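You operate a simulated robot arm through the tools that you are given. There is no shell and no other tool. Be economical: measure what you need, move in short steps, check, and stop when the job is done.

Carry out the task below with a simulated two-armed robot. There is one attempt and no reset: what you move stays moved.

JOB
Hold the purple tray on the top of the carton bench steady with one hand and put the vial from the top of the tray bench in it with the other.

It is judged by the outcome, as a careful person would: the job done as asked, and still so three seconds after it is handed in. It fails if anything else is knocked over, pushed out of place, dropped, spilled or broken.

ROBOT AND FRAMES
Two 7-joint arms with two-finger parallel grippers on one trunk, on a base that drives. Base frame: it is fixed to the floor where the robot stands at the start and does not move with it; the origin is under the middle of the robot, x ahead of it, y to its left, z up. Units: mm, degrees, N and s.
The left shoulder is at the start at [-12, 159, 1193], the right one opposite. With the tool pointing down near the work surface each hand reaches from about 240 to 600 mm from the robot's upright axis, wherever it stands, measured 20 degrees to its own side. Places, roughly: purple tray [3250, 1000, 1000]. Payload 1.57 kg a hand.
The tool frame of a hand sits at the grasp point between the pads (the TCP): z along the fingers, y along the line on which they close. The tips reach 30 mm beyond it. The gripper opens to 80 mm. The fingers are 17 mm wide and 12 mm thick; the gripper's body (40 by 82 mm) begins 80 mm behind the TCP.
Orientation is that of the tool frame in the base frame, as a unit quaternion [x, y, z, w]. With the fingers straight down and closing along the base's y, the tool's x points along the base's -x, its y along +y and its z along -z.

CONTROLS
- The arms move only by the tool arm_command. It takes "left_deltas", "right_deltas" or both (then of equal length, played together; a hand with none holds still); each is a list of rows, each a list of 7 numbers: the gripper command, from -1 (shut) to 1 (fully open), values between in proportion, then the shift along the tool's x, y, z in mm, then the turn, a rotation vector about the tool's x, y, z in degrees. In form: [[hand, x, y, z, wx, wy, wz], ...]. A call has 1 to 12 rows; each row shifts and turns the commanded pose from where the row before left it, along the tool's axes as they then stand. A row lasts 0.2 s, in which the tool goes at most 50 mm and 8.6 degrees; a call with a longer step from one row to the next is refused whole, and so is a gripper value outside its range. Where a pose cannot be reached the arm comes as near as it can. A force on the tool above 40 N (or 10 N above the force at the start of the call, whichever is more), or a blocked arm, ends the call early, and 0.2 s more pass. The fingers move at their own pace (about 45 mm/s each) and stop on an object; they squeeze with about 43 N. The grip force told is the motor's: it shows also when the fingers shut on nothing. Time passes only in rows, and 0.2 s behind the last, so rows that do not move let the fingers close. It gives the time, the measured TCP pose, the force on the tool (base axes), the opening and the grip force at its end, in the units of the frame above (readings bear some noise), with the torque about the TCP (base axes, N m) and any sound that the robot's microphone picked up.
- Cameras (640 x 400 px; columns grow to the right, rows downward): "scene" is now at [61.1, 40, 1319.2]; the picture's right is [-0.08, -1.00, 0.03], its down [-0.57, 0.02, -0.82] and it looks along [0.82, -0.08, -0.57] (base axes); focal length 262 px, centre (320, 200). "left" rides on the left gripper at [72, 7, -122] in its tool frame; the picture's right is [-0.09, 1.00, 0.00], its down [-0.84, -0.08, -0.54] and it looks along [-0.54, -0.05, 0.84] (tool axes); focal length 238 px, centre (320, 200). "right" rides on the right gripper at [72, -7, -122] in its tool frame; the picture's right is [0.09, 1.00, 0.00], its down [-0.84, 0.08, -0.54] and it looks along [-0.54, 0.05, 0.84] (tool axes); focal length 238 px, centre (320, 200). There is no depth. A picture from a camera that has moved, and an enlarged one, comes with that camera's place and axes in the base frame and with its lens.
- snapshot(camera): a new picture of that camera. It takes no simulated time.
- raise_lower(by): slides the trunk up (or, below 0, down) by that many mm; the arms and the scene camera ride with it, the base frame stays. It gives what a move gives, with no picture.
- steer(legs): drives the robot by 1 to 6 legs, each [ahead, left, turn to the left] in mm, mm and degrees, along the robot's own axes; the way and the turn of a leg run together, so that a leg with both is an arc; at most 1500 mm and 180 degrees a leg. The arms and the cameras ride along, it lands a little off, and it stops where it bumps. It gives what a move gives.
- aim_head(pan, tilt): turns the head with the scene camera to pan (to the left, within 80 degrees either way) and tilt (down, from -29 to 69), counted from straight ahead of the robot. It gives what a move gives.
- zoom(camera, box): a new picture of the part [left, top, right, bottom] of that camera's present view, enlarged. It takes no simulated time.
- finish_job(): hands the job in; it is judged then, once.

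Go step by step. Nothing tells you exact positions but the pictures and the camera data: compare them with the known pose of the tool, close in by small moves and look again before you grip or let go. The budget is 120 turns and 88 pictures, counting those below and the enlarged ones. Unless the task says otherwise, let go and move clear before handing in, and close with one line.

The tools are called after "Request:" by a JSON object that holds its "method" and its "body". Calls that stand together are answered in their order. arm_command: Moves the arms, as the interface text tells. Its arguments: {"type":"object","properties":{"left_deltas":{"type":"array"},"right_deltas":{"type":"array"}},"required":[]} The other tools are called the same way: raise_lower (by) slides the trunk up or down; steer (legs) drives the base; aim_head (pan, tilt) turns the head that bears the scene camera; snapshot (camera) takes a picture; zoom (camera, box) takes an enlarged picture of a part of a camera's view; finish_job () hands the job in.

At the start:

```text
time_s: 0.0
left_eef_pos: [351.1, 170.9, 1097.7]
left_tool_rot: [0.0, 1.0, -0.014, 0.012]
left_force: [-0.3, 0.7, 0.4]
left_ft_torque: [-0.01, -0.02, 0.01]
left_gripper_width: 79.8
left_grip_force: 0.0
right_eef_pos: [325.2, -145.0, 1069.4]
right_tool_rot: [0.001, 1.0, -0.014, 0.006]
right_force: [-0.1, -0.2, 1.0]
right_ft_torque: [0.01, 0.0, 0.04]
right_gripper_width: 79.8
right_grip_force: 0.0
trunk travel left (down, up): [-250.0, 320.0]
robot x, y, heading: [-5.1, 13.9, -0.1]
head pan, tilt: [-4.7, 36.2]
```

scene: 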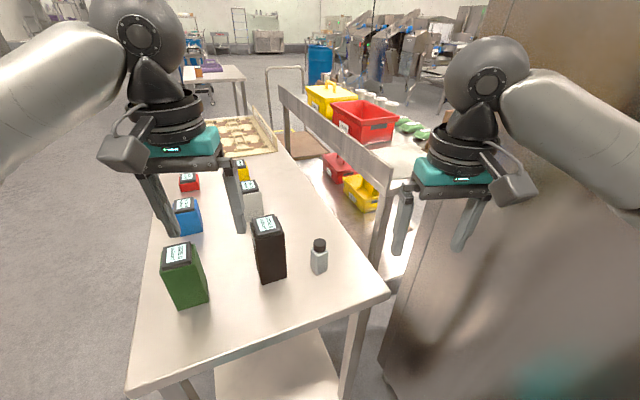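
right: 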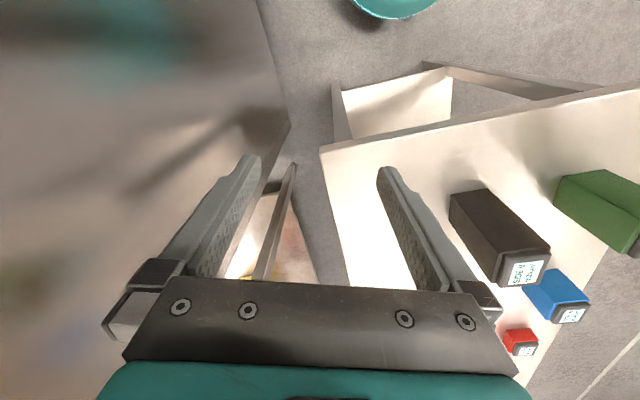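
left: 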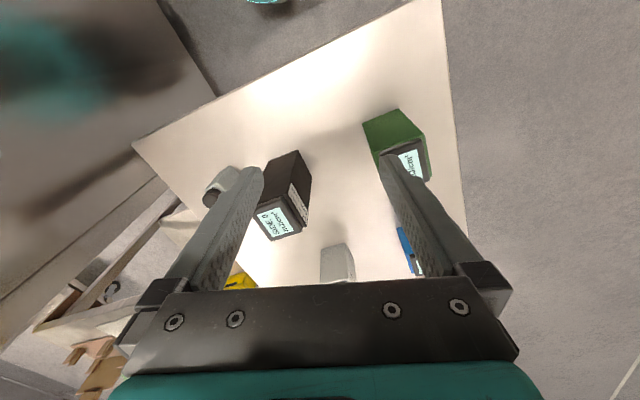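

The vial stands near the front right corner of the bench ahead, at roughly (455, -3), and the purple tray is far off ahead to the left. I'll look closer at both before moving.

Request:
{"method": "zoom", "body": {"camera": "scene", "box": [230, 190, 390, 290]}}

Request:
{"method": "zoom", "body": {"camera": "scene", "box": [130, 20, 450, 220]}}

Request:
{"method": "zoom", "body": {"camera": "left", "box": [160, 130, 320, 230]}}

```text
4.00 times, centred on (310, 240) of scene
camera zoom: at [61.1, 40.0, 1319.2], right [-0.08, -1.0, 0.03], down [-0.57, 0.02, -0.82], along [0.82, -0.08, -0.57], focal length 1046 px, centre (360, 40)
```

zoom: 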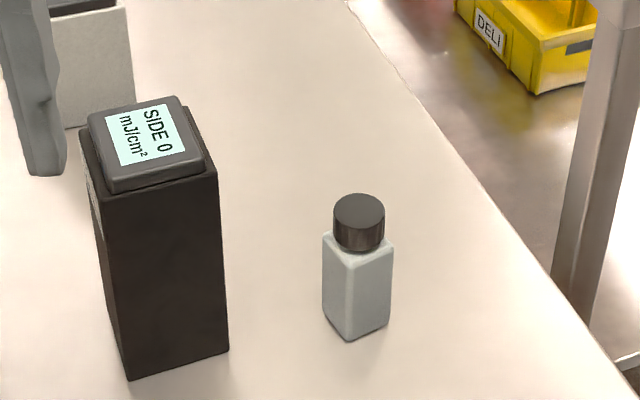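

```text
2.00 times, centred on (290, 120) of scene
camera zoom: at [61.1, 40.0, 1319.2], right [-0.08, -1.0, 0.03], down [-0.57, 0.02, -0.82], along [0.82, -0.08, -0.57], focal length 523 px, centre (380, 360)
```

zoom: 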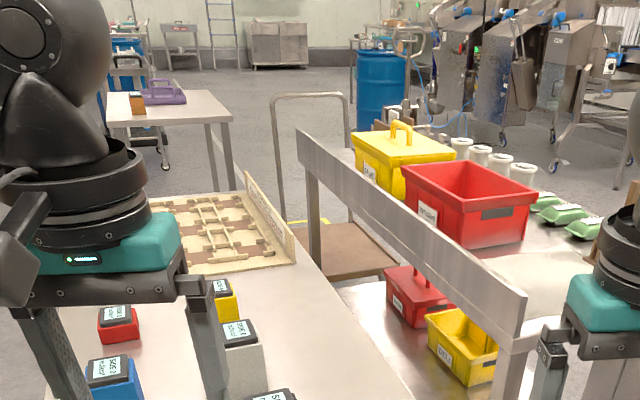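

```text
4.00 times, centred on (240, 180) of left
camera zoom: at [275.3, 179.4, 1217.2], right [0.09, 1.0, -0.03], down [0.82, -0.06, 0.56], along [0.56, -0.07, -0.82], focal length 953 px, centre (640, 280)
```

zoom: 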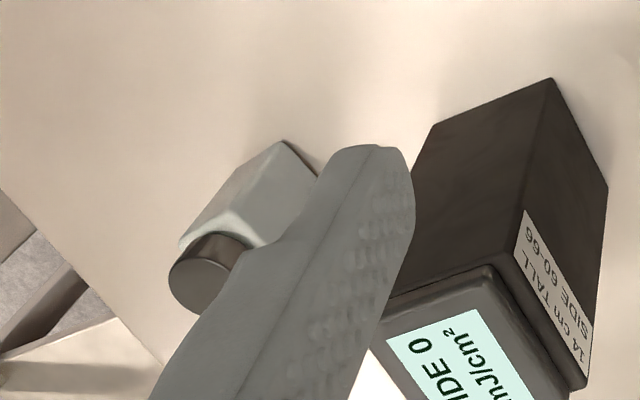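

The vial is about 25 mm square, 86 mm tall with its cap, and turned about 40°. It stands at about (452, -1), the bench top is at z≈856, and the 140 mm black box is about 70 mm to its left. I'll bring the right hand above it, levelled and turned, with the fingers partly open.

Request:
{"method": "arm_command", "body": {"right_deltas": [[0.3, 0, 0, 0, -1.6, 0.7, 0], [0.3, -32, 36, 0, 0, 0, 0], [0.3, -32, 36, 0, 0, 0, 0], [0.3, -32, 36, 0, 0, 0, 0], [0.3, -31, 36, 0, 0, 0, 0], [0.3, 0, 0, 0, 0, 0, -7.8], [0.3, 0, 0, 0, 0, 0, -7.8], [0.3, 0, 0, 0, 0, 0, -7.8], [0.3, 0, 0, 0, 0, 0, -7.8], [0.3, 0, 0, 0, 0, 0, -7.8], [0.3, 0, 0, 0, 0, 0, 0]]}}

Request:
{"method": "snapshot", "body": {"camera": "right"}}

Request:
{"method": "snapshot", "body": {"camera": "scene"}}

```text
time_s: 2.4
left_eef_pos: [374.9, 140.7, 1091.8]
left_tool_rot: [0.0, 1.0, -0.001, 0.001]
left_force: [0.2, -0.1, -0.4]
left_ft_torque: [0.01, -0.02, -0.02]
left_gripper_width: 80.1
left_grip_force: 0.0
right_eef_pos: [476.7, -27.3, 1057.1]
right_tool_rot: [-0.334, 0.942, 0.018, -0.006]
right_force: [0.2, -0.4, 0.2]
right_ft_torque: [-0.01, 0.0, 0.0]
right_gripper_width: 52.2
right_grip_force: 0.2
trunk travel left (down, up): [-250.0, 320.0]
robot x, y, heading: [-4.9, 15.4, 0.3]
head pan, tilt: [-4.7, 36.2]
```

```text
81 pictures are left
camera right: at [428.3, -80.8, 1179.2], right [-0.7, 0.71, 0.04], down [0.61, 0.57, 0.54], along [0.37, 0.4, -0.84], focal length 238 px, centre (320, 200)
```

right: 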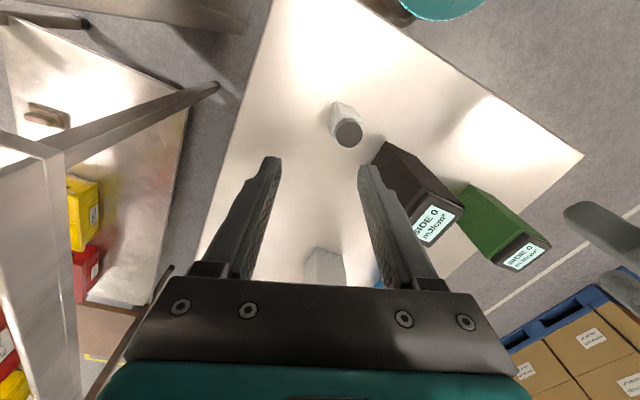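

```text
80 pictures are left
camera scene: at [91.5, 5.9, 1317.6], right [-0.08, -1.0, 0.0], down [-0.59, 0.05, -0.81], along [0.8, -0.07, -0.59], focal length 262 px, centre (320, 200)
```

scene: 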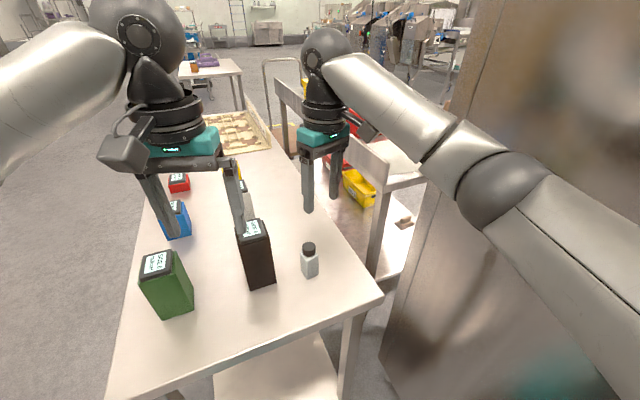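

The whole robot seems to have shifted by about (27, -30) mm, but the current camera data still puts the vial at (455, -2). I'll check its yaw with a close view.

Request:
{"method": "zoom", "body": {"camera": "right", "box": [280, 80, 440, 180]}}

```text
4.00 times, centred on (360, 130) of right
camera zoom: at [428.3, -80.8, 1179.2], right [-0.7, 0.71, 0.04], down [0.61, 0.57, 0.54], along [0.37, 0.4, -0.84], focal length 953 px, centre (160, 480)
```

zoom: 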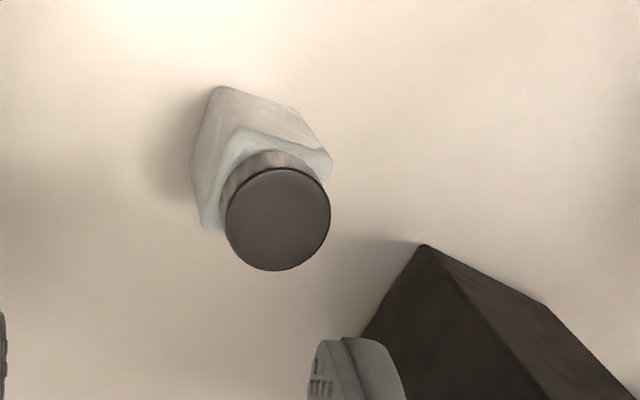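

The vial's faces look turned about 29°, with its centre near (456, -1). I'll correct the yaw and tilt, centre over it and come partway down.

Request:
{"method": "arm_command", "body": {"right_deltas": [[0.3, 0, 0, 0, 2.2, 0, 5], [0.3, 0, 0, 0, 0, 0, 5], [0.3, 5, 33, 0, 0, 0, 0], [0.3, 0, 0, 20, 0, 0, 0], [0.3, 0, 0, 20, 0, 0, 0], [0.3, 0, 0, 0, 0, 0, 0]]}}

Request:
{"method": "snapshot", "body": {"camera": "right"}}

```text
time_s: 3.8
left_eef_pos: [376.2, 142.5, 1092.0]
left_tool_rot: [0.0, 1.0, 0.001, -0.001]
left_force: [-0.5, 0.3, -0.2]
left_ft_torque: [-0.01, -0.03, -0.03]
left_gripper_width: 79.9
left_grip_force: 0.1
right_eef_pos: [454.7, -1.8, 1018.2]
right_tool_rot: [-0.249, 0.968, -0.001, 0.0]
right_force: [0.1, 0.3, -0.1]
right_ft_torque: [0.01, -0.06, -0.01]
right_gripper_width: 52.1
right_grip_force: 0.1
trunk travel left (down, up): [-250.0, 320.0]
robot x, y, heading: [-5.5, 14.6, 0.2]
head pan, tilt: [-4.7, 36.2]
```

```text
78 pictures are left
camera right: at [395.8, -41.4, 1140.6], right [-0.56, 0.83, 0.0], down [0.7, 0.47, 0.54], along [0.45, 0.3, -0.84], focal length 238 px, centre (320, 200)
```

right: 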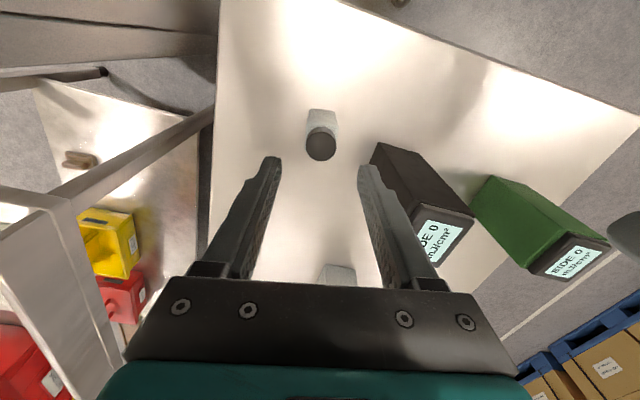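

The cap lies on the gripper's midline at (456, -1) and the body looks square to the fingers. I'll lower straight down to grip the body.

Request:
{"method": "arm_command", "body": {"right_deltas": [[0.3, -1.5, 0, 20, 0, 0, 0], [0.3, 0, 0, 20, 0, 0, 0], [0.3, 0, 0, 20, 0, 0, 0], [0.3, 0, 0, 0, 0, 0, 0]]}}

Request:
{"method": "snapshot", "body": {"camera": "right"}}

Request:
{"method": "snapshot", "body": {"camera": "scene"}}

```text
time_s: 4.8
left_eef_pos: [374.1, 141.6, 1092.7]
left_tool_rot: [0.0, 1.0, 0.0, -0.001]
left_force: [0.3, 0.6, 0.9]
left_ft_torque: [0.04, 0.02, 0.0]
left_gripper_width: 80.2
left_grip_force: 0.1
right_eef_pos: [455.0, -2.0, 958.5]
right_tool_rot: [-0.25, 0.968, -0.001, -0.002]
right_force: [0.3, 0.3, 0.7]
right_ft_torque: [0.02, 0.02, 0.01]
right_gripper_width: 51.9
right_grip_force: 0.0
trunk travel left (down, up): [-250.0, 320.0]
robot x, y, heading: [-4.0, 15.5, -0.2]
head pan, tilt: [-4.7, 36.2]
```

```text
77 pictures are left
camera right: at [397.1, -41.2, 1080.1], right [-0.56, 0.83, 0.0], down [0.7, 0.47, 0.54], along [0.45, 0.3, -0.84], focal length 238 px, centre (320, 200)
```

right: 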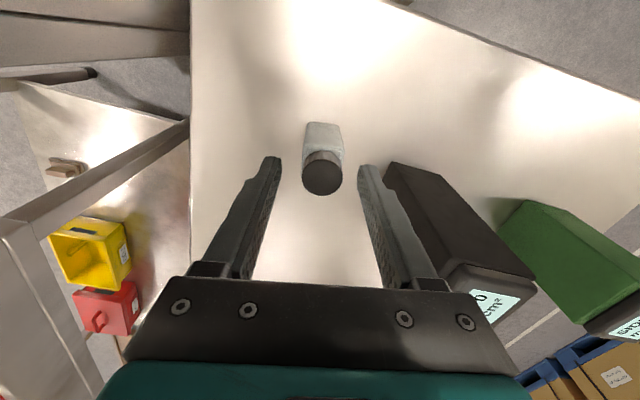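

```text
76 pictures are left
camera scene: at [91.5, 5.9, 1317.6], right [-0.08, -1.0, 0.0], down [-0.59, 0.05, -0.81], along [0.8, -0.07, -0.59], focal length 262 px, centre (320, 200)
```

scene: 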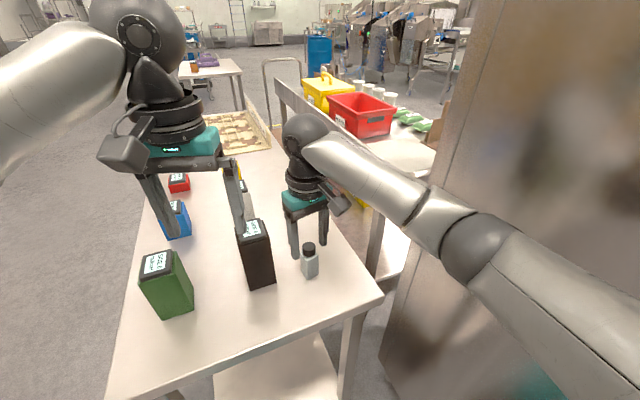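

The vial stays between the fingers with clearance from the black box. I'll go down to z≈896 and close.

Request:
{"method": "arm_command", "body": {"right_deltas": [[0.3, 0, 0, 20, 0, 0, 0], [0.3, 0, 0, 20, 0, 0, 0], [0.3, 0, 0, 20, 0, 0, 0], [0.3, 0, 0, 0, 0, 0, 0], [0, 0, 0, 0, 0, 0, 0], [-0.3, 0, 0, 0, 0, 0, 0], [-1, 0, 0, 0, 0, 0, 0], [-1, 0, 0, 0, 0, 0, 0], [-1, 0, 0, 0, 0, 0, 0]]}}

Request:
{"method": "snapshot", "body": {"camera": "right"}}

```text
time_s: 6.8
left_eef_pos: [374.5, 141.1, 1092.1]
left_tool_rot: [0.0, 1.0, 0.0, 0.001]
left_force: [0.2, 0.1, -0.8]
left_ft_torque: [-0.02, 0.0, 0.02]
left_gripper_width: 80.0
left_grip_force: 0.1
right_eef_pos: [456.2, 0.3, 896.5]
right_tool_rot: [-0.25, 0.968, 0.0, -0.001]
right_force: [-0.3, 0.3, 0.7]
right_ft_torque: [0.01, -0.04, 0.0]
right_gripper_width: 29.2
right_grip_force: 39.1
trunk travel left (down, up): [-250.0, 320.0]
robot x, y, heading: [-5.6, 17.2, -0.2]
head pan, tilt: [-4.7, 36.2]
```

```text
75 pictures are left
camera right: at [397.7, -40.3, 1018.8], right [-0.56, 0.83, 0.0], down [0.7, 0.47, 0.54], along [0.45, 0.3, -0.84], focal length 238 px, centre (320, 200)
```

right: 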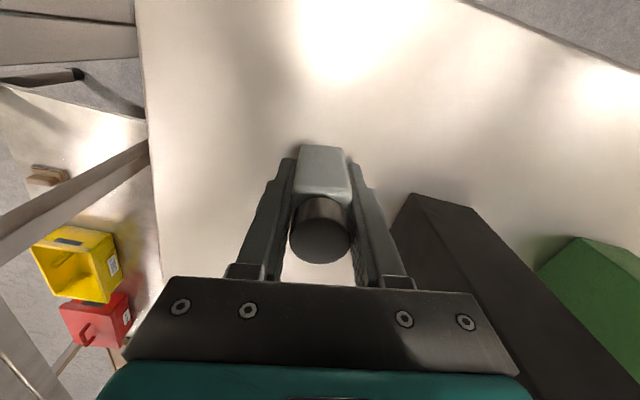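

The vial is gripped at 29 mm. I'll lift it straight up clear of everything, then turn the head to see the route.

Request:
{"method": "arm_command", "body": {"right_deltas": [[-1, 0, 0, -20, 0, 0, 0], [-1, 0, 0, -25, 0, 0, 0], [-1, 0, 0, -25, 0, 0, 0], [-1, 0, 0, -25, 0, 0, 0], [-1, 0, 0, -25, 0, 0, 0], [-1, 0, 0, -25, 0, 0, 0], [-1, 0, 0, -25, 0, 0, 0], [-1, 0, 0, 0, 0, 0, 0]]}}

Request:
{"method": "aim_head", "body": {"pan": 35, "tilt": 20}}

Request:
{"method": "snapshot", "body": {"camera": "scene"}}

Request:
{"method": "snapshot", "body": {"camera": "right"}}

```text
time_s: 8.6
left_eef_pos: [375.7, 142.0, 1092.4]
left_tool_rot: [0.0, 1.0, 0.0, 0.0]
left_force: [-0.7, 0.1, -0.6]
left_ft_torque: [-0.02, -0.01, 0.0]
left_gripper_width: 79.7
left_grip_force: 0.1
right_eef_pos: [454.3, -1.3, 1067.5]
right_tool_rot: [-0.249, 0.968, -0.002, -0.001]
right_force: [-0.2, -0.3, -1.9]
right_ft_torque: [0.06, -0.03, 0.02]
right_gripper_width: 29.3
right_grip_force: 39.0
trunk travel left (down, up): [-250.0, 320.0]
robot x, y, heading: [-3.8, 16.3, -0.4]
head pan, tilt: [-4.7, 36.2]
```

```text
time_s: 9.7
left_eef_pos: [374.7, 142.7, 1092.4]
left_tool_rot: [0.0, 1.0, 0.0, 0.0]
left_force: [0.4, 0.5, -0.3]
left_ft_torque: [-0.01, 0.0, 0.01]
left_gripper_width: 80.2
left_grip_force: 0.1
right_eef_pos: [455.8, -0.5, 1067.0]
right_tool_rot: [-0.25, 0.968, -0.001, 0.0]
right_force: [0.4, 1.1, -0.1]
right_ft_torque: [0.01, 0.02, 0.01]
right_gripper_width: 29.2
right_grip_force: 38.6
trunk travel left (down, up): [-250.0, 320.0]
robot x, y, heading: [-5.5, 15.1, 0.1]
head pan, tilt: [35.0, 20.0]
```

```text
74 pictures are left
camera scene: at [80.8, 66.4, 1343.2], right [0.57, -0.82, 0.0], down [-0.28, -0.2, -0.94], along [0.77, 0.54, -0.34], focal length 262 px, centre (320, 200)
```

scene: 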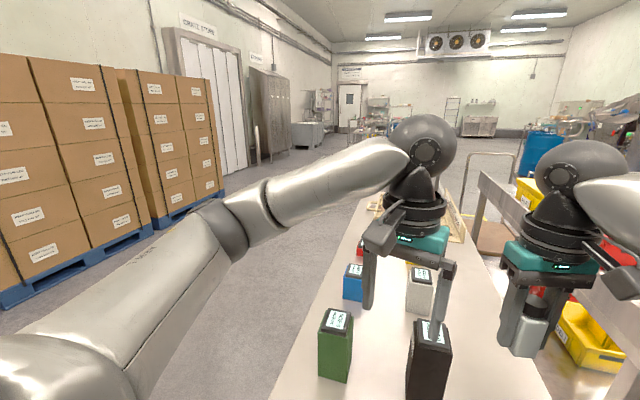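

```text
73 pictures are left
camera right: at [396.4, -40.6, 1190.3], right [-0.56, 0.83, 0.0], down [0.7, 0.47, 0.54], along [0.45, 0.3, -0.84], focal length 238 px, centre (320, 200)
```

right: 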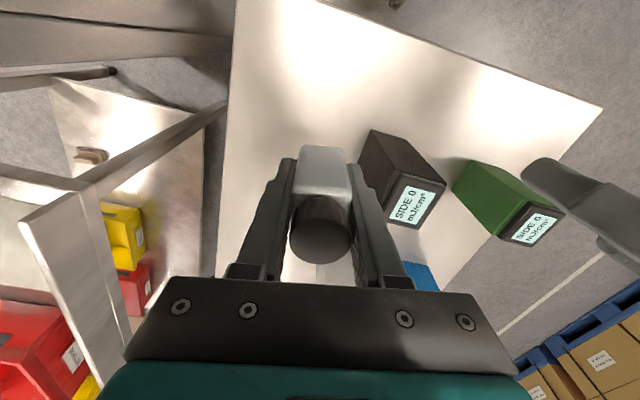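

The vial is held securely. Both benches run angled about 16° to the left, and there is a wide aisle to the left between them and the pallets. I'll tuck the right hand in and check the left and right before backing out.

Request:
{"method": "arm_command", "body": {"right_deltas": [[-1, 40, -13, -5, 0, 0, 0], [-1, 40, -13, -5, 0, 0, 0], [-1, 40, -13, -5, 0, 0, 0], [-1, 40, -13, -5, 0, 0, 0], [-1, 0, 0, 0, 0, 0, 0]]}}

Request:
{"method": "aim_head", "body": {"pan": 80, "tilt": 35}}

Request:
{"method": "snapshot", "body": {"camera": "scene"}}

Request:
{"method": "aim_head", "body": {"pan": -80, "tilt": 35}}

Request:
{"method": "snapshot", "body": {"camera": "scene"}}

```text
time_s: 10.9
left_eef_pos: [377.2, 156.9, 1089.4]
left_tool_rot: [-0.001, 1.0, -0.007, -0.002]
left_force: [0.7, -0.3, 0.0]
left_ft_torque: [0.02, 0.01, 0.03]
left_gripper_width: 79.8
left_grip_force: 0.0
right_eef_pos: [343.8, -99.2, 1087.6]
right_tool_rot: [-0.261, 0.965, -0.006, -0.006]
right_force: [-0.5, 0.6, -1.0]
right_ft_torque: [0.0, 0.01, 0.01]
right_gripper_width: 29.3
right_grip_force: 39.4
trunk travel left (down, up): [-250.0, 320.0]
robot x, y, heading: [-5.7, 16.5, -0.1]
head pan, tilt: [35.0, 20.0]
```

```text
time_s: 12.0
left_eef_pos: [378.3, 156.6, 1088.5]
left_tool_rot: [0.0, 1.0, -0.008, -0.002]
left_force: [-0.6, 0.1, -0.3]
left_ft_torque: [-0.01, 0.03, 0.0]
left_gripper_width: 80.1
left_grip_force: 0.0
right_eef_pos: [343.4, -99.1, 1088.1]
right_tool_rot: [-0.259, 0.966, -0.006, -0.006]
right_force: [0.6, -0.1, -1.1]
right_ft_torque: [-0.01, -0.02, 0.0]
right_gripper_width: 29.4
right_grip_force: 38.6
trunk travel left (down, up): [-250.0, 320.0]
robot x, y, heading: [-6.7, 15.1, -0.0]
head pan, tilt: [80.0, 35.0]
```

```text
72 pictures are left
camera scene: at [23.1, 117.4, 1317.9], right [0.98, -0.17, 0.0], down [-0.1, -0.58, -0.81], along [0.14, 0.8, -0.59], focal length 262 px, centre (320, 200)
```

scene: 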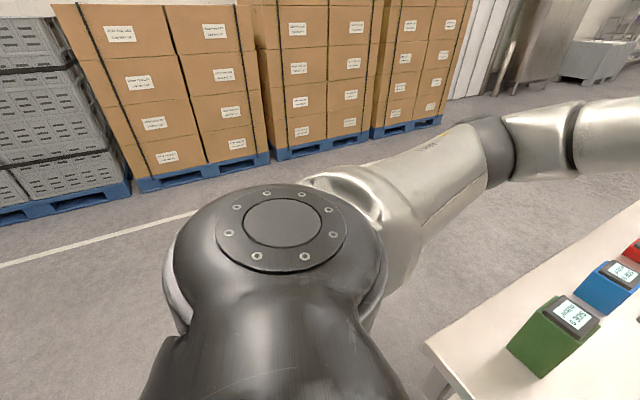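

```text
time_s: 14.4
left_eef_pos: [377.0, 155.9, 1089.9]
left_tool_rot: [0.0, 1.0, -0.007, -0.001]
left_force: [0.9, 0.0, -0.4]
left_ft_torque: [-0.01, -0.01, -0.03]
left_gripper_width: 80.0
left_grip_force: 0.0
right_eef_pos: [343.9, -99.6, 1089.3]
right_tool_rot: [-0.259, 0.966, -0.007, -0.004]
right_force: [-1.0, -0.2, -0.8]
right_ft_torque: [0.0, 0.0, -0.01]
right_gripper_width: 29.4
right_grip_force: 39.1
trunk travel left (down, up): [-250.0, 320.0]
robot x, y, heading: [-1.5, 14.3, 0.3]
head pan, tilt: [-80.0, 35.0]
```

```text
71 pictures are left
camera scene: at [22.7, -56.0, 1320.4], right [-0.98, -0.17, 0.0], down [-0.1, 0.55, -0.83], along [0.14, -0.81, -0.56], focal length 262 px, centre (320, 200)
```

scene: 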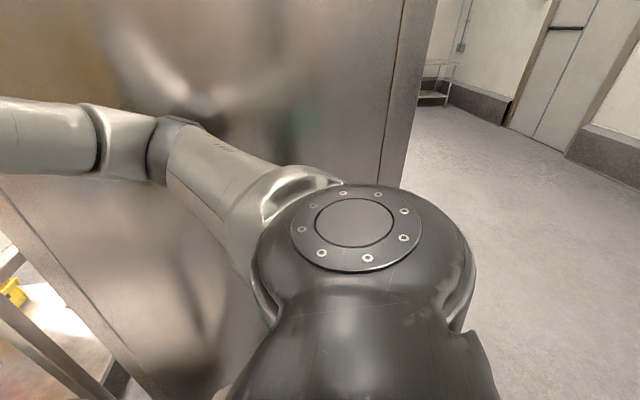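

The aisle is clear and the floor behind looks free. The cabinet on the right means I should back straight out first, then shift left into the aisle.

Request:
{"method": "steer", "body": {"legs": [[-400, 0, 0], [0, 1400, 0]]}}

Request:
{"method": "aim_head", "body": {"pan": -5, "tilt": 20}}

Request:
{"method": "snapshot", "body": {"camera": "scene"}}

```text
time_s: 23.6
left_eef_pos: [-1.3, 1547.7, 1092.2]
left_tool_rot: [0.012, 1.0, 0.0, 0.0]
left_force: [-1.1, -0.1, 0.4]
left_ft_torque: [-0.05, 0.0, 0.0]
left_gripper_width: 80.3
left_grip_force: 0.0
right_eef_pos: [-41.5, 1286.0, 1089.0]
right_tool_rot: [-0.238, 0.971, -0.001, -0.001]
right_force: [0.1, 0.2, -1.4]
right_ft_torque: [-0.03, 0.03, 0.01]
right_gripper_width: 29.2
right_grip_force: 38.8
trunk travel left (down, up): [-250.0, 320.0]
robot x, y, heading: [-384.4, 1426.8, -1.5]
head pan, tilt: [-80.0, 35.0]
```

```text
time_s: 25.1
left_eef_pos: [-3.0, 1546.4, 1091.8]
left_tool_rot: [0.011, 1.0, 0.0, 0.0]
left_force: [-0.4, 0.2, -0.3]
left_ft_torque: [-0.01, 0.02, 0.0]
left_gripper_width: 80.0
left_grip_force: 0.1
right_eef_pos: [-39.3, 1285.4, 1087.1]
right_tool_rot: [-0.238, 0.971, -0.001, 0.0]
right_force: [-0.2, 0.1, -0.4]
right_ft_torque: [-0.03, -0.02, -0.03]
right_gripper_width: 29.3
right_grip_force: 39.2
trunk travel left (down, up): [-250.0, 320.0]
robot x, y, heading: [-388.2, 1430.3, -1.2]
head pan, tilt: [-5.0, 20.0]
```

```text
70 pictures are left
camera scene: at [-283.2, 1416.8, 1343.2], right [-0.11, -0.99, 0.0], down [-0.34, 0.04, -0.94], along [0.93, -0.11, -0.34], focal length 262 px, centre (320, 200)
```

scene: 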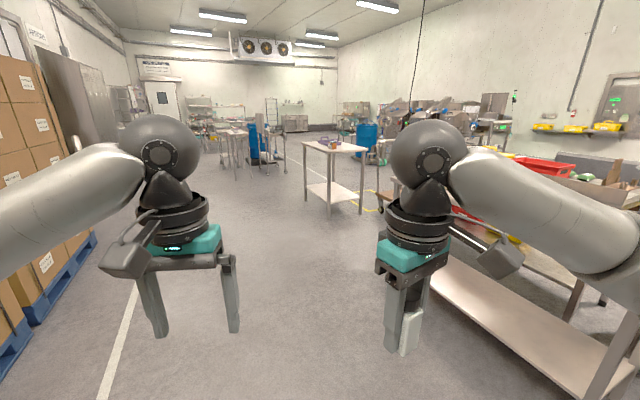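

I can see the carton bench standing alone ahead. I'll zoom in on it.

Request:
{"method": "zoom", "body": {"camera": "scene", "box": [270, 110, 398, 190]}}

```text
5.00 times, centred on (334, 150) of scene
camera zoom: at [-283.2, 1416.8, 1343.2], right [-0.11, -0.99, 0.0], down [-0.34, 0.04, -0.94], along [0.93, -0.11, -0.34], focal length 1308 px, centre (250, 450)
```

zoom: 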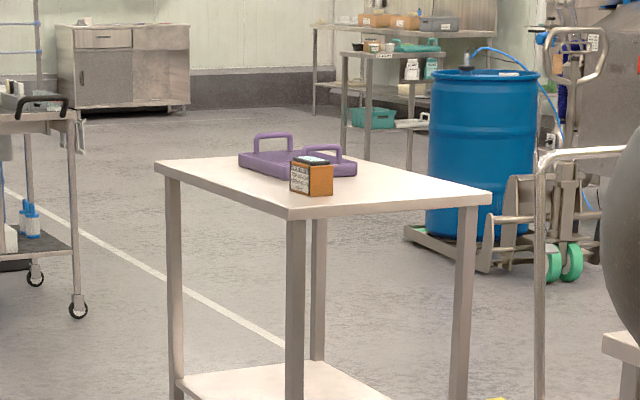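

The carton bench's near corner is around (2775, 955), with the tray towards its far left side and an orange carton next to it. I'll drive up the aisle, keeping left of the bench.

Request:
{"method": "steer", "body": {"legs": [[1500, 150, 0], [1300, 150, 0]]}}

Request:
{"method": "aim_head", "body": {"pan": -40, "tilt": 30}}

Request:
{"method": "snapshot", "body": {"camera": "scene"}}

```text
refused: leg 1 is longer than a leg can be; nothing moved
```

```text
time_s: 26.1
left_eef_pos: [-2.4, 1546.9, 1092.3]
left_tool_rot: [0.013, 1.0, 0.0, 0.0]
left_force: [0.1, -0.3, 0.0]
left_ft_torque: [0.01, 0.05, -0.03]
left_gripper_width: 79.9
left_grip_force: 0.0
right_eef_pos: [-40.3, 1285.4, 1088.6]
right_tool_rot: [-0.238, 0.971, -0.001, -0.001]
right_force: [1.3, -0.4, -0.7]
right_ft_torque: [-0.02, 0.02, 0.01]
right_gripper_width: 29.4
right_grip_force: 39.1
trunk travel left (down, up): [-250.0, 320.0]
robot x, y, heading: [-385.0, 1426.1, -1.4]
head pan, tilt: [-40.0, 30.0]
```

```text
68 pictures are left
camera scene: at [-307.8, 1367.5, 1327.2], right [-0.66, -0.75, 0.0], down [-0.38, 0.33, -0.87], along [0.65, -0.57, -0.5], focal length 262 px, centre (320, 200)
```

scene: 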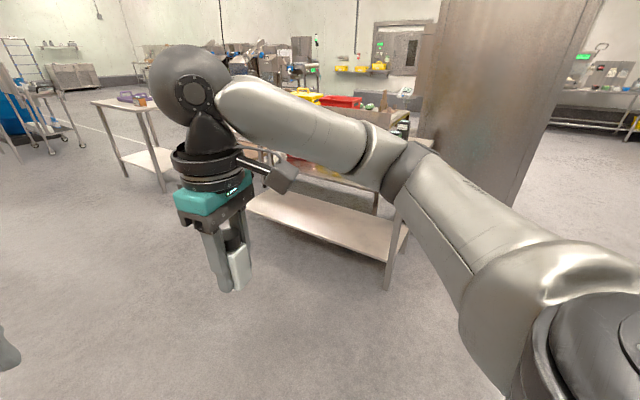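

That drive was refused because one leg was too long, so nothing moved. I'll repeat it with shorter legs.

Request:
{"method": "steer", "body": {"legs": [[1400, 150, 0], [1400, 150, 0]]}}

Request:
{"method": "snapshot", "body": {"camera": "scene"}}

```text
time_s: 39.5
left_eef_pos: [2763.6, 1832.0, 1092.5]
left_tool_rot: [0.003, 1.0, 0.0, 0.0]
left_force: [0.0, -1.2, -0.5]
left_ft_torque: [-0.01, -0.03, 0.0]
left_gripper_width: 79.8
left_grip_force: 0.1
right_eef_pos: [2729.8, 1570.5, 1088.0]
right_tool_rot: [-0.249, 0.969, 0.0, -0.001]
right_force: [0.6, 0.3, -0.8]
right_ft_torque: [-0.03, -0.01, 0.0]
right_gripper_width: 29.3
right_grip_force: 38.8
trunk travel left (down, up): [-250.0, 320.0]
robot x, y, heading: [2385.0, 1706.0, -0.3]
head pan, tilt: [-40.0, 30.0]
```

```text
67 pictures are left
camera scene: at [2461.5, 1645.9, 1327.2], right [-0.65, -0.76, 0.0], down [-0.38, 0.32, -0.87], along [0.66, -0.56, -0.5], focal length 262 px, centre (320, 200)
```

scene: 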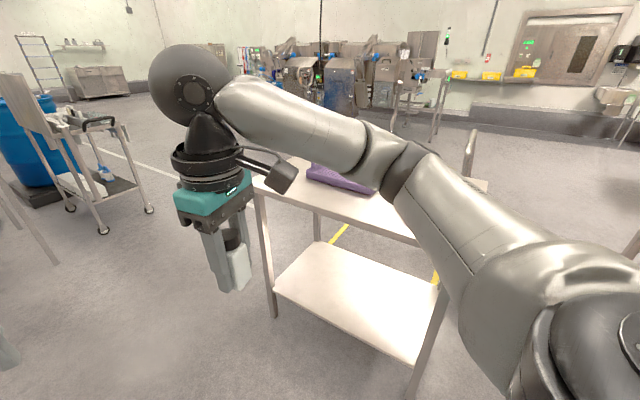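

The bench's left edge runs from about (2630, 960) to (3370, 1220), turned 19°, with the tray at about (3170, 920). I'll drive level with the tray, face the bench at heading -71° from a standoff, and look.

Request:
{"method": "steer", "body": {"legs": [[530, 0, 0], [0, 0, -70.5]]}}

Request:
{"method": "aim_head", "body": {"pan": 0, "tilt": 35}}

Request:
{"method": "snapshot", "body": {"camera": "scene"}}

```text
time_s: 45.7
left_eef_pos: [3159.1, 1384.1, 1091.3]
left_tool_rot: [0.583, 0.813, 0.0, 0.0]
left_force: [0.5, -0.7, 0.6]
left_ft_torque: [0.02, 0.0, -0.01]
left_gripper_width: 80.0
left_grip_force: 0.1
right_eef_pos: [2900.0, 1330.4, 1088.2]
right_tool_rot: [0.362, 0.932, 0.0, -0.001]
right_force: [0.2, 0.4, -0.5]
right_ft_torque: [0.0, -0.02, 0.01]
right_gripper_width: 29.3
right_grip_force: 39.0
trunk travel left (down, up): [-250.0, 320.0]
robot x, y, heading: [2914.2, 1703.6, -71.1]
head pan, tilt: [-40.0, 30.0]
```

```text
time_s: 46.8
left_eef_pos: [3158.8, 1383.3, 1092.4]
left_tool_rot: [0.582, 0.813, 0.0, 0.001]
left_force: [0.1, 0.2, 0.3]
left_ft_torque: [0.03, 0.02, 0.0]
left_gripper_width: 79.9
left_grip_force: 0.2
right_eef_pos: [2900.5, 1329.6, 1089.1]
right_tool_rot: [0.361, 0.933, 0.0, -0.001]
right_force: [0.5, 1.3, -0.6]
right_ft_torque: [0.01, 0.02, 0.03]
right_gripper_width: 29.0
right_grip_force: 39.2
trunk travel left (down, up): [-250.0, 320.0]
robot x, y, heading: [2917.6, 1705.2, -71.2]
head pan, tilt: [0.0, 35.0]
```

```text
66 pictures are left
camera scene: at [2948.0, 1608.3, 1319.4], right [-0.95, -0.32, 0.0], down [-0.18, 0.54, -0.82], along [0.26, -0.78, -0.57], focal length 262 px, centre (320, 200)
```

scene: 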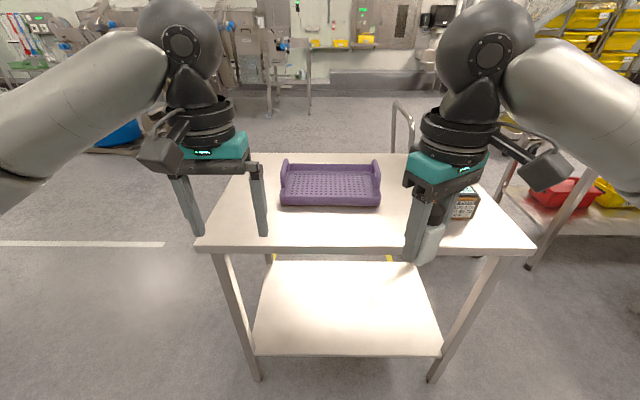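

I'm square to the bench with the tray straight ahead. It is about 310 mm wide, with arch handles at its left and right ends, and the carton is to its right. I'll drive 250 mm closer and look again.

Request:
{"method": "steer", "body": {"legs": [[250, 0, 0]]}}

Request:
{"method": "aim_head", "body": {"pan": 0, "tilt": 45}}

Request:
{"method": "snapshot", "body": {"camera": "scene"}}

Request:
{"method": "snapshot", "body": {"camera": "left"}}

```text
time_s: 48.6
left_eef_pos: [3239.4, 1148.6, 1091.7]
left_tool_rot: [0.581, 0.814, 0.0, 0.0]
left_force: [0.2, 0.4, 0.5]
left_ft_torque: [-0.03, 0.02, -0.02]
left_gripper_width: 80.0
left_grip_force: 0.1
right_eef_pos: [2981.4, 1095.0, 1088.6]
right_tool_rot: [0.361, 0.933, 0.0, -0.002]
right_force: [1.1, -0.7, -1.3]
right_ft_torque: [0.02, -0.02, 0.02]
right_gripper_width: 29.3
right_grip_force: 39.2
trunk travel left (down, up): [-250.0, 320.0]
robot x, y, heading: [2998.2, 1471.4, -71.1]
head pan, tilt: [0.0, 35.0]
```

```text
time_s: 49.3
left_eef_pos: [3240.3, 1148.4, 1092.9]
left_tool_rot: [0.581, 0.814, 0.0, 0.0]
left_force: [0.0, -0.4, 0.6]
left_ft_torque: [-0.01, -0.02, 0.02]
left_gripper_width: 80.1
left_grip_force: 0.0
right_eef_pos: [2981.9, 1096.1, 1088.3]
right_tool_rot: [0.359, 0.933, 0.0, -0.001]
right_force: [0.0, -0.5, -0.6]
right_ft_torque: [0.0, 0.0, 0.02]
right_gripper_width: 29.1
right_grip_force: 39.5
trunk travel left (down, up): [-250.0, 320.0]
robot x, y, heading: [2998.7, 1468.4, -71.3]
head pan, tilt: [0.0, 45.0]
```

```text
65 pictures are left
camera scene: at [3026.3, 1379.6, 1304.6], right [-0.95, -0.32, 0.0], down [-0.23, 0.67, -0.71], along [0.23, -0.67, -0.71], focal length 262 px, centre (320, 200)
```

scene: 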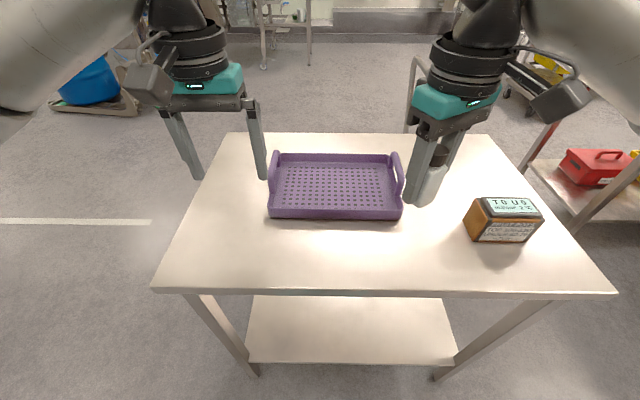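

```text
64 pictures are left
camera left: at [3223.2, 1219.2, 1214.1], right [0.97, 0.24, 0.0], down [0.2, -0.82, 0.54], along [0.13, -0.53, -0.84], focal length 238 px, centre (320, 200)
```

left: 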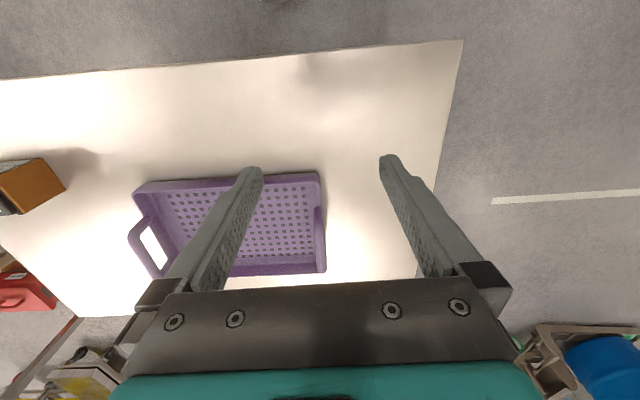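

I'll zoom in on the tray from both cameras to find its left handle accurately.

Request:
{"method": "zoom", "body": {"camera": "scene", "box": [240, 130, 432, 250]}}

Request:
{"method": "zoom", "body": {"camera": "left", "box": [120, 160, 344, 300]}}

```text
3.33 times, centred on (336, 190) of scene
camera zoom: at [3026.3, 1379.6, 1304.6], right [-0.95, -0.32, 0.0], down [-0.23, 0.67, -0.71], along [0.23, -0.67, -0.71], focal length 872 px, centre (267, 233)
```

zoom: 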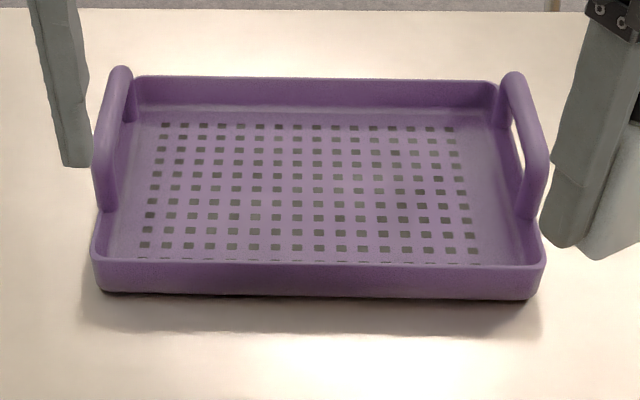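

```text
2.86 times, centred on (232, 230) of left
camera zoom: at [3223.2, 1219.2, 1214.1], right [0.97, 0.24, 0.0], down [0.2, -0.82, 0.54], along [0.13, -0.53, -0.84], focal length 681 px, centre (571, 114)
```

zoom: 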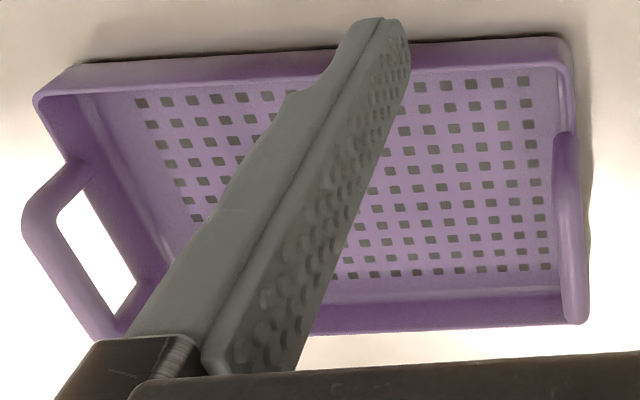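

The left handle bar runs along the depth direction at about (3295, 938), with its top at z≈934. I'll bring the left hand above its nearer part first and check.

Request:
{"method": "arm_command", "body": {"left_deltas": [[0.3, -39, -3, 16, 0, 0, 2], [0.3, -39, -3, 16, 0, 0, 0], [0.3, -39, -3, 16, 0, 0, 0], [0.3, -39, -3, 16, 0, 0, 0], [0.3, -39, -3, 16, 0, 0, 0], [0.3, 0, 0, 0, 0, 0, 0], [0.3, 0, 0, 0, 0, 0, 0]]}}

Request:
{"method": "snapshot", "body": {"camera": "left"}}

Request:
{"method": "snapshot", "body": {"camera": "scene"}}

```text
time_s: 50.9
left_eef_pos: [3282.8, 957.9, 1013.6]
left_tool_rot: [0.596, 0.803, 0.0, 0.0]
left_force: [-0.2, -0.8, -0.2]
left_ft_torque: [0.02, 0.03, 0.03]
left_gripper_width: 52.2
left_grip_force: 0.0
right_eef_pos: [2982.0, 1096.2, 1088.5]
right_tool_rot: [0.36, 0.933, 0.0, -0.001]
right_force: [-0.2, -0.4, -1.4]
right_ft_torque: [0.02, -0.02, -0.01]
right_gripper_width: 29.2
right_grip_force: 39.2
trunk travel left (down, up): [-250.0, 320.0]
robot x, y, heading: [2998.9, 1469.8, -71.1]
head pan, tilt: [0.0, 45.0]
```

```text
61 pictures are left
camera left: at [3267.6, 1029.0, 1135.4], right [0.98, 0.2, 0.0], down [0.17, -0.82, 0.54], along [0.11, -0.53, -0.84], focal length 238 px, centre (320, 200)
```

left: 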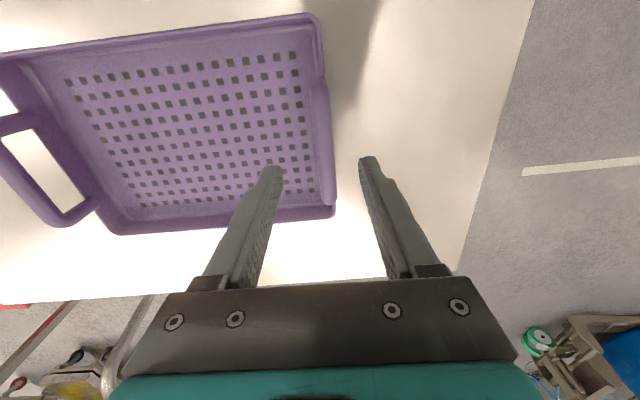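

```text
60 pictures are left
camera scene: at [3026.0, 1379.6, 1304.6], right [-0.95, -0.32, 0.0], down [-0.23, 0.67, -0.71], along [0.23, -0.67, -0.71], focal length 262 px, centre (320, 200)
```

scene: 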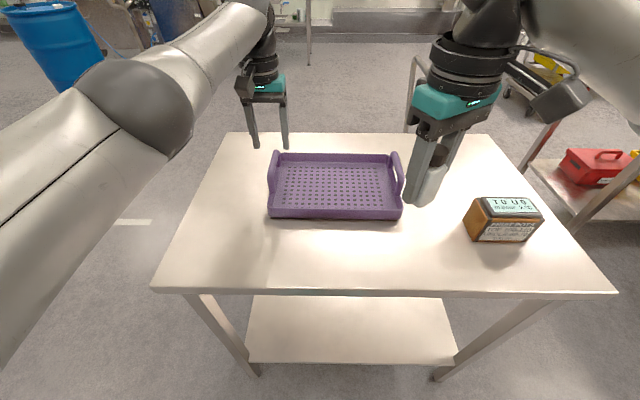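

The left hand is over the middle of the handle, within about 3 mm. I'll descend part way and check the straddle.

Request:
{"method": "arm_command", "body": {"left_deltas": [[0.3, 0, 2.5, 15, 0, 0, 0], [0.3, 0, 0, 15, 0, 0, 0], [0.3, 0, 0, 15, 0, 0, 0], [0.3, 0, 0, 0, 0, 0, 0]]}}

Request:
{"method": "snapshot", "body": {"camera": "left"}}

Request:
{"method": "zoom", "body": {"camera": "scene", "box": [200, 80, 360, 180]}}

```text
time_s: 51.9
left_eef_pos: [3287.4, 959.9, 969.5]
left_tool_rot: [0.596, 0.803, 0.0, 0.0]
left_force: [0.3, -1.0, -0.3]
left_ft_torque: [0.02, -0.02, -0.03]
left_gripper_width: 52.1
left_grip_force: 0.1
right_eef_pos: [2982.6, 1095.6, 1088.9]
right_tool_rot: [0.36, 0.933, -0.001, -0.001]
right_force: [0.4, 0.4, -0.6]
right_ft_torque: [0.01, 0.0, 0.03]
right_gripper_width: 29.1
right_grip_force: 38.5
trunk travel left (down, up): [-250.0, 320.0]
robot x, y, heading: [2996.0, 1467.4, -71.4]
head pan, tilt: [0.0, 45.0]
```

```text
59 pictures are left
camera left: at [3271.9, 1030.3, 1091.1], right [0.98, 0.2, 0.0], down [0.17, -0.82, 0.54], along [0.11, -0.53, -0.84], focal length 238 px, centre (320, 200)
```

left: 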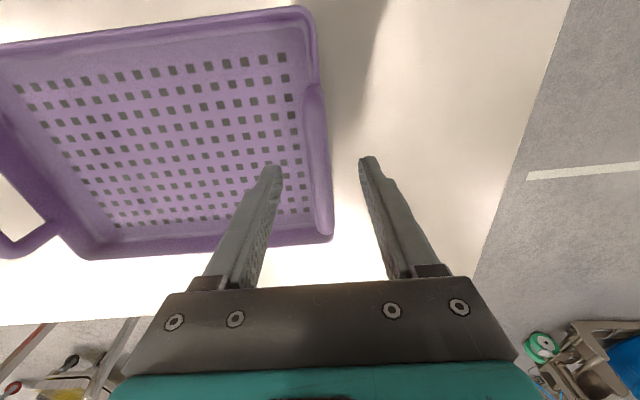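

```text
4.00 times, centred on (280, 130) of scene
camera zoom: at [3026.3, 1379.7, 1304.6], right [-0.95, -0.32, 0.0], down [-0.23, 0.67, -0.71], along [0.23, -0.67, -0.71], focal length 1046 px, centre (480, 480)
```

zoom: 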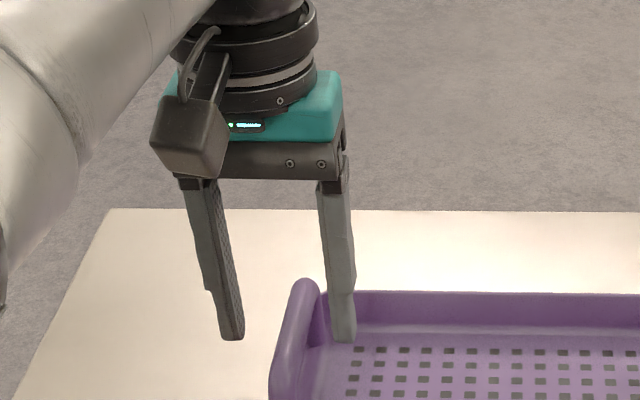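

The bar is centred between the fingers. I'll lower to bar height and look once more before closing.

Request:
{"method": "arm_command", "body": {"left_deltas": [[0.3, 0, 0, 15, 0, 0, 0], [0.3, 0, 0, 15, 0, 0, 0], [0.3, 0, 0, 13, 0, 0, 0], [0.3, 0, 0, 0, 0, 0, 0]]}}

Request:
{"method": "snapshot", "body": {"camera": "left"}}

Request:
{"method": "zoom", "body": {"camera": "scene", "box": [200, 100, 360, 200]}}

```text
time_s: 52.9
left_eef_pos: [3287.3, 960.8, 926.1]
left_tool_rot: [0.595, 0.803, 0.0, 0.0]
left_force: [0.2, -0.4, 0.3]
left_ft_torque: [-0.02, -0.02, -0.02]
left_gripper_width: 52.2
left_grip_force: 0.0
right_eef_pos: [2981.8, 1097.1, 1088.0]
right_tool_rot: [0.361, 0.933, -0.001, -0.001]
right_force: [-0.5, 0.4, -1.2]
right_ft_torque: [0.0, 0.0, 0.01]
right_gripper_width: 29.6
right_grip_force: 38.8
trunk travel left (down, up): [-250.0, 320.0]
robot x, y, heading: [2996.3, 1466.2, -70.8]
head pan, tilt: [0.0, 45.0]
```

```text
57 pictures are left
camera left: at [3271.2, 1031.4, 1046.8], right [0.98, 0.2, 0.0], down [0.17, -0.82, 0.54], along [0.11, -0.53, -0.84], focal length 238 px, centre (320, 200)
```

left: 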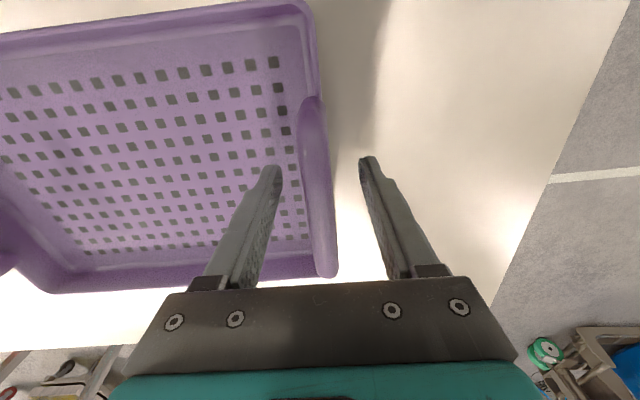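

```text
4.00 times, centred on (280, 150) of scene
camera zoom: at [3026.3, 1379.7, 1304.6], right [-0.95, -0.32, 0.0], down [-0.23, 0.67, -0.71], along [0.23, -0.67, -0.71], focal length 1046 px, centre (480, 400)
```

zoom: 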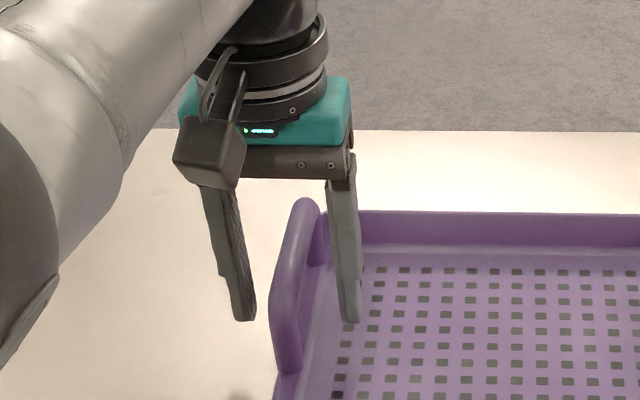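

The fingers straddle the middle of the bar, which is centred between them. I'll close the left gripper on the handle.

Request:
{"method": "arm_command", "body": {"left_deltas": [[0, 0, 0, 0, 0, 0, 0], [-0.3, 0, 0, 0, 0, 0, 0], [-0.5, 0, 0, 0, 0, 0, 0], [-1, 0, 0, 0, 0, 0, 0], [-1, 0, 0, 0, 0, 0, 0], [-1, 0, 0, 0, 0, 0, 0]]}}

Request:
{"method": "snapshot", "body": {"camera": "left"}}

Request:
{"method": "snapshot", "body": {"camera": "right"}}

Request:
{"method": "snapshot", "body": {"camera": "scene"}}

```text
time_s: 54.3
left_eef_pos: [3285.9, 961.1, 925.2]
left_tool_rot: [0.596, 0.803, 0.0, 0.0]
left_force: [-1.2, 0.4, 0.0]
left_ft_torque: [-0.03, 0.0, 0.15]
left_gripper_width: 15.6
left_grip_force: 31.3
right_eef_pos: [2982.1, 1094.7, 1088.7]
right_tool_rot: [0.36, 0.933, -0.001, 0.0]
right_force: [0.6, -0.1, -1.2]
right_ft_torque: [-0.05, 0.0, -0.02]
right_gripper_width: 29.0
right_grip_force: 38.6
trunk travel left (down, up): [-250.0, 320.0]
robot x, y, heading: [2999.7, 1469.4, -71.5]
head pan, tilt: [0.0, 45.0]
```

```text
55 pictures are left
camera left: at [3271.1, 1031.3, 1047.0], right [0.98, 0.2, 0.0], down [0.17, -0.82, 0.54], along [0.11, -0.53, -0.84], focal length 238 px, centre (320, 200)
```

left: 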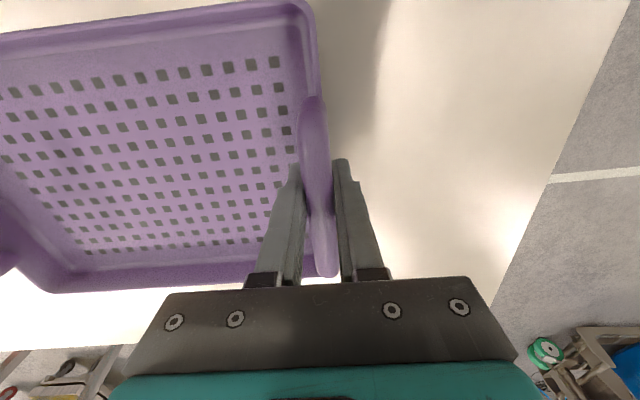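

```text
54 pictures are left
camera right: at [2925.4, 1138.7, 1211.1], right [0.6, 0.8, 0.0], down [0.67, -0.5, 0.54], along [0.43, -0.32, -0.84], focal length 238 px, centre (320, 200)
```

right: 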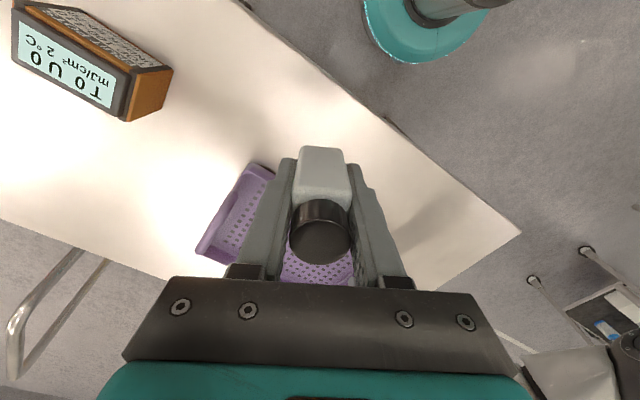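

```text
53 pictures are left
camera scene: at [3026.2, 1379.6, 1304.6], right [-0.95, -0.32, 0.0], down [-0.23, 0.67, -0.71], along [0.23, -0.67, -0.71], focal length 262 px, centre (320, 200)
```

scene: 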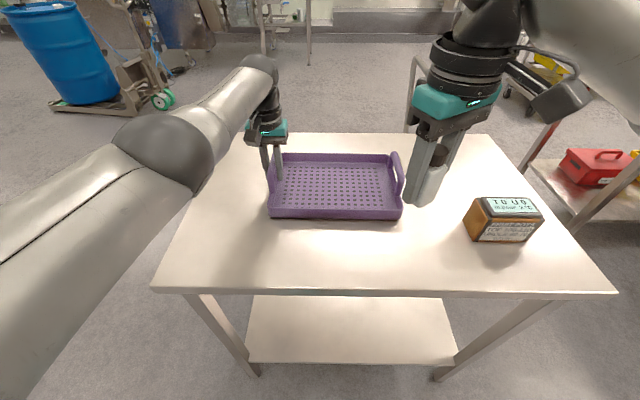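

The tray handle is held firmly at 15.6 mm and the tray hasn't moved. Next I'll turn the right hand square to the tray and bring the vial high over its floor at about (3126, 916).

Request:
{"method": "arm_command", "body": {"left_deltas": [[-1, 0, 0, 0, 0, 0, 0], [-1, 0, 0, 0, 0, 0, 0], [-1, 0, 0, 0, 0, 0, 0], [-1, 0, 0, 0, 0, 0, 0], [-1, 0, 0, 0, 0, 0, 0], [-1, 0, 0, 0, 0, 0, 0], [-1, 0, 0, 0, 0, 0, 0], [-1, 0, 0, 0, 0, 0, 0], [-1, 0, 0, 0, 0, 0, 0], [-1, 0, 0, 0, 0, 0, 0], [-1, 0, 0, 0, 0, 0, 0], [-1, 0, 0, 0, 0, 0, 0]], "right_deltas": [[-1, 0, 0, 0, 0, 0, 7.6], [-1, 0, 0, 0, 0, 0, 7.6], [-1, 0, 0, 0, 0, 0, 7.6], [-1, 0, 0, 0, 0, 0, 7.6], [-1, -30, 12, 0, 0, 0, 0], [-1, -30, 12, 0, 0, 0, 0], [-1, -30, 12, 0, 0, 0, 0], [-1, -30, 12, 0, 0, 0, 0], [-1, -30, 12, 0, 0, 0, 0], [-1, -30, 12, 0, 0, 0, 0], [-1, -30, 12, 0, 0, 0, 0], [-1, 0, 0, 0, 0, 0, 0]]}}

Request:
{"method": "snapshot", "body": {"camera": "right"}}

Request:
{"method": "snapshot", "body": {"camera": "scene"}}

```text
time_s: 56.9
left_eef_pos: [3284.9, 960.3, 925.8]
left_tool_rot: [0.597, 0.803, 0.0, 0.001]
left_force: [-0.6, 0.0, -0.6]
left_ft_torque: [0.27, -0.17, 0.07]
left_gripper_width: 15.5
left_grip_force: 31.3
right_eef_pos: [3122.4, 918.6, 1088.2]
right_tool_rot: [0.592, 0.806, -0.002, 0.0]
right_force: [-0.1, 0.2, -0.7]
right_ft_torque: [0.0, -0.01, 0.01]
right_gripper_width: 29.3
right_grip_force: 39.2
trunk travel left (down, up): [-250.0, 320.0]
robot x, y, heading: [2994.6, 1469.0, -71.1]
head pan, tilt: [0.0, 45.0]
```

```text
52 pictures are left
camera right: at [3095.9, 985.6, 1211.2], right [0.92, 0.39, 0.0], down [0.33, -0.77, 0.54], along [0.21, -0.5, -0.84], focal length 238 px, centre (320, 200)
```

right: 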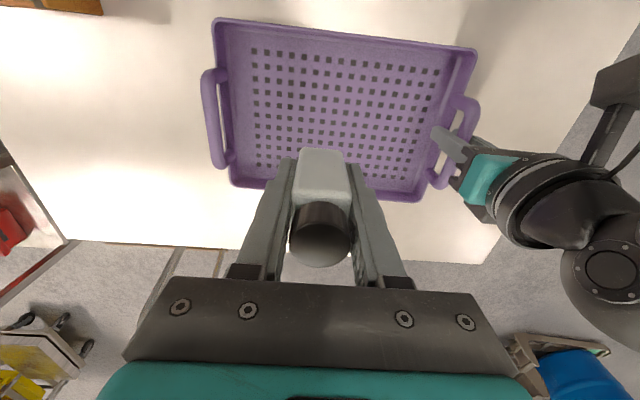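

```text
51 pictures are left
camera scene: at [3025.4, 1379.0, 1304.5], right [-0.95, -0.32, 0.0], down [-0.23, 0.67, -0.71], along [0.23, -0.67, -0.71], focal length 262 px, centre (320, 200)
```

scene: 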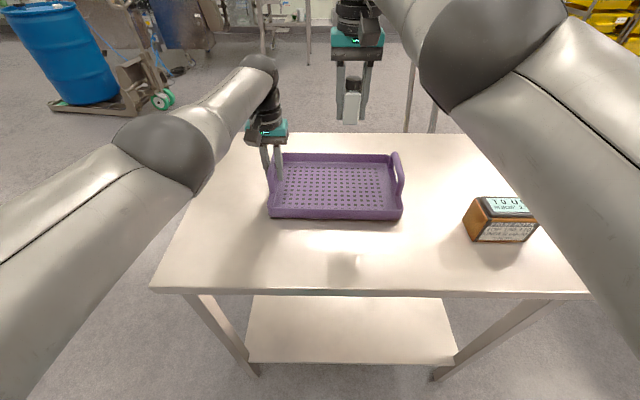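

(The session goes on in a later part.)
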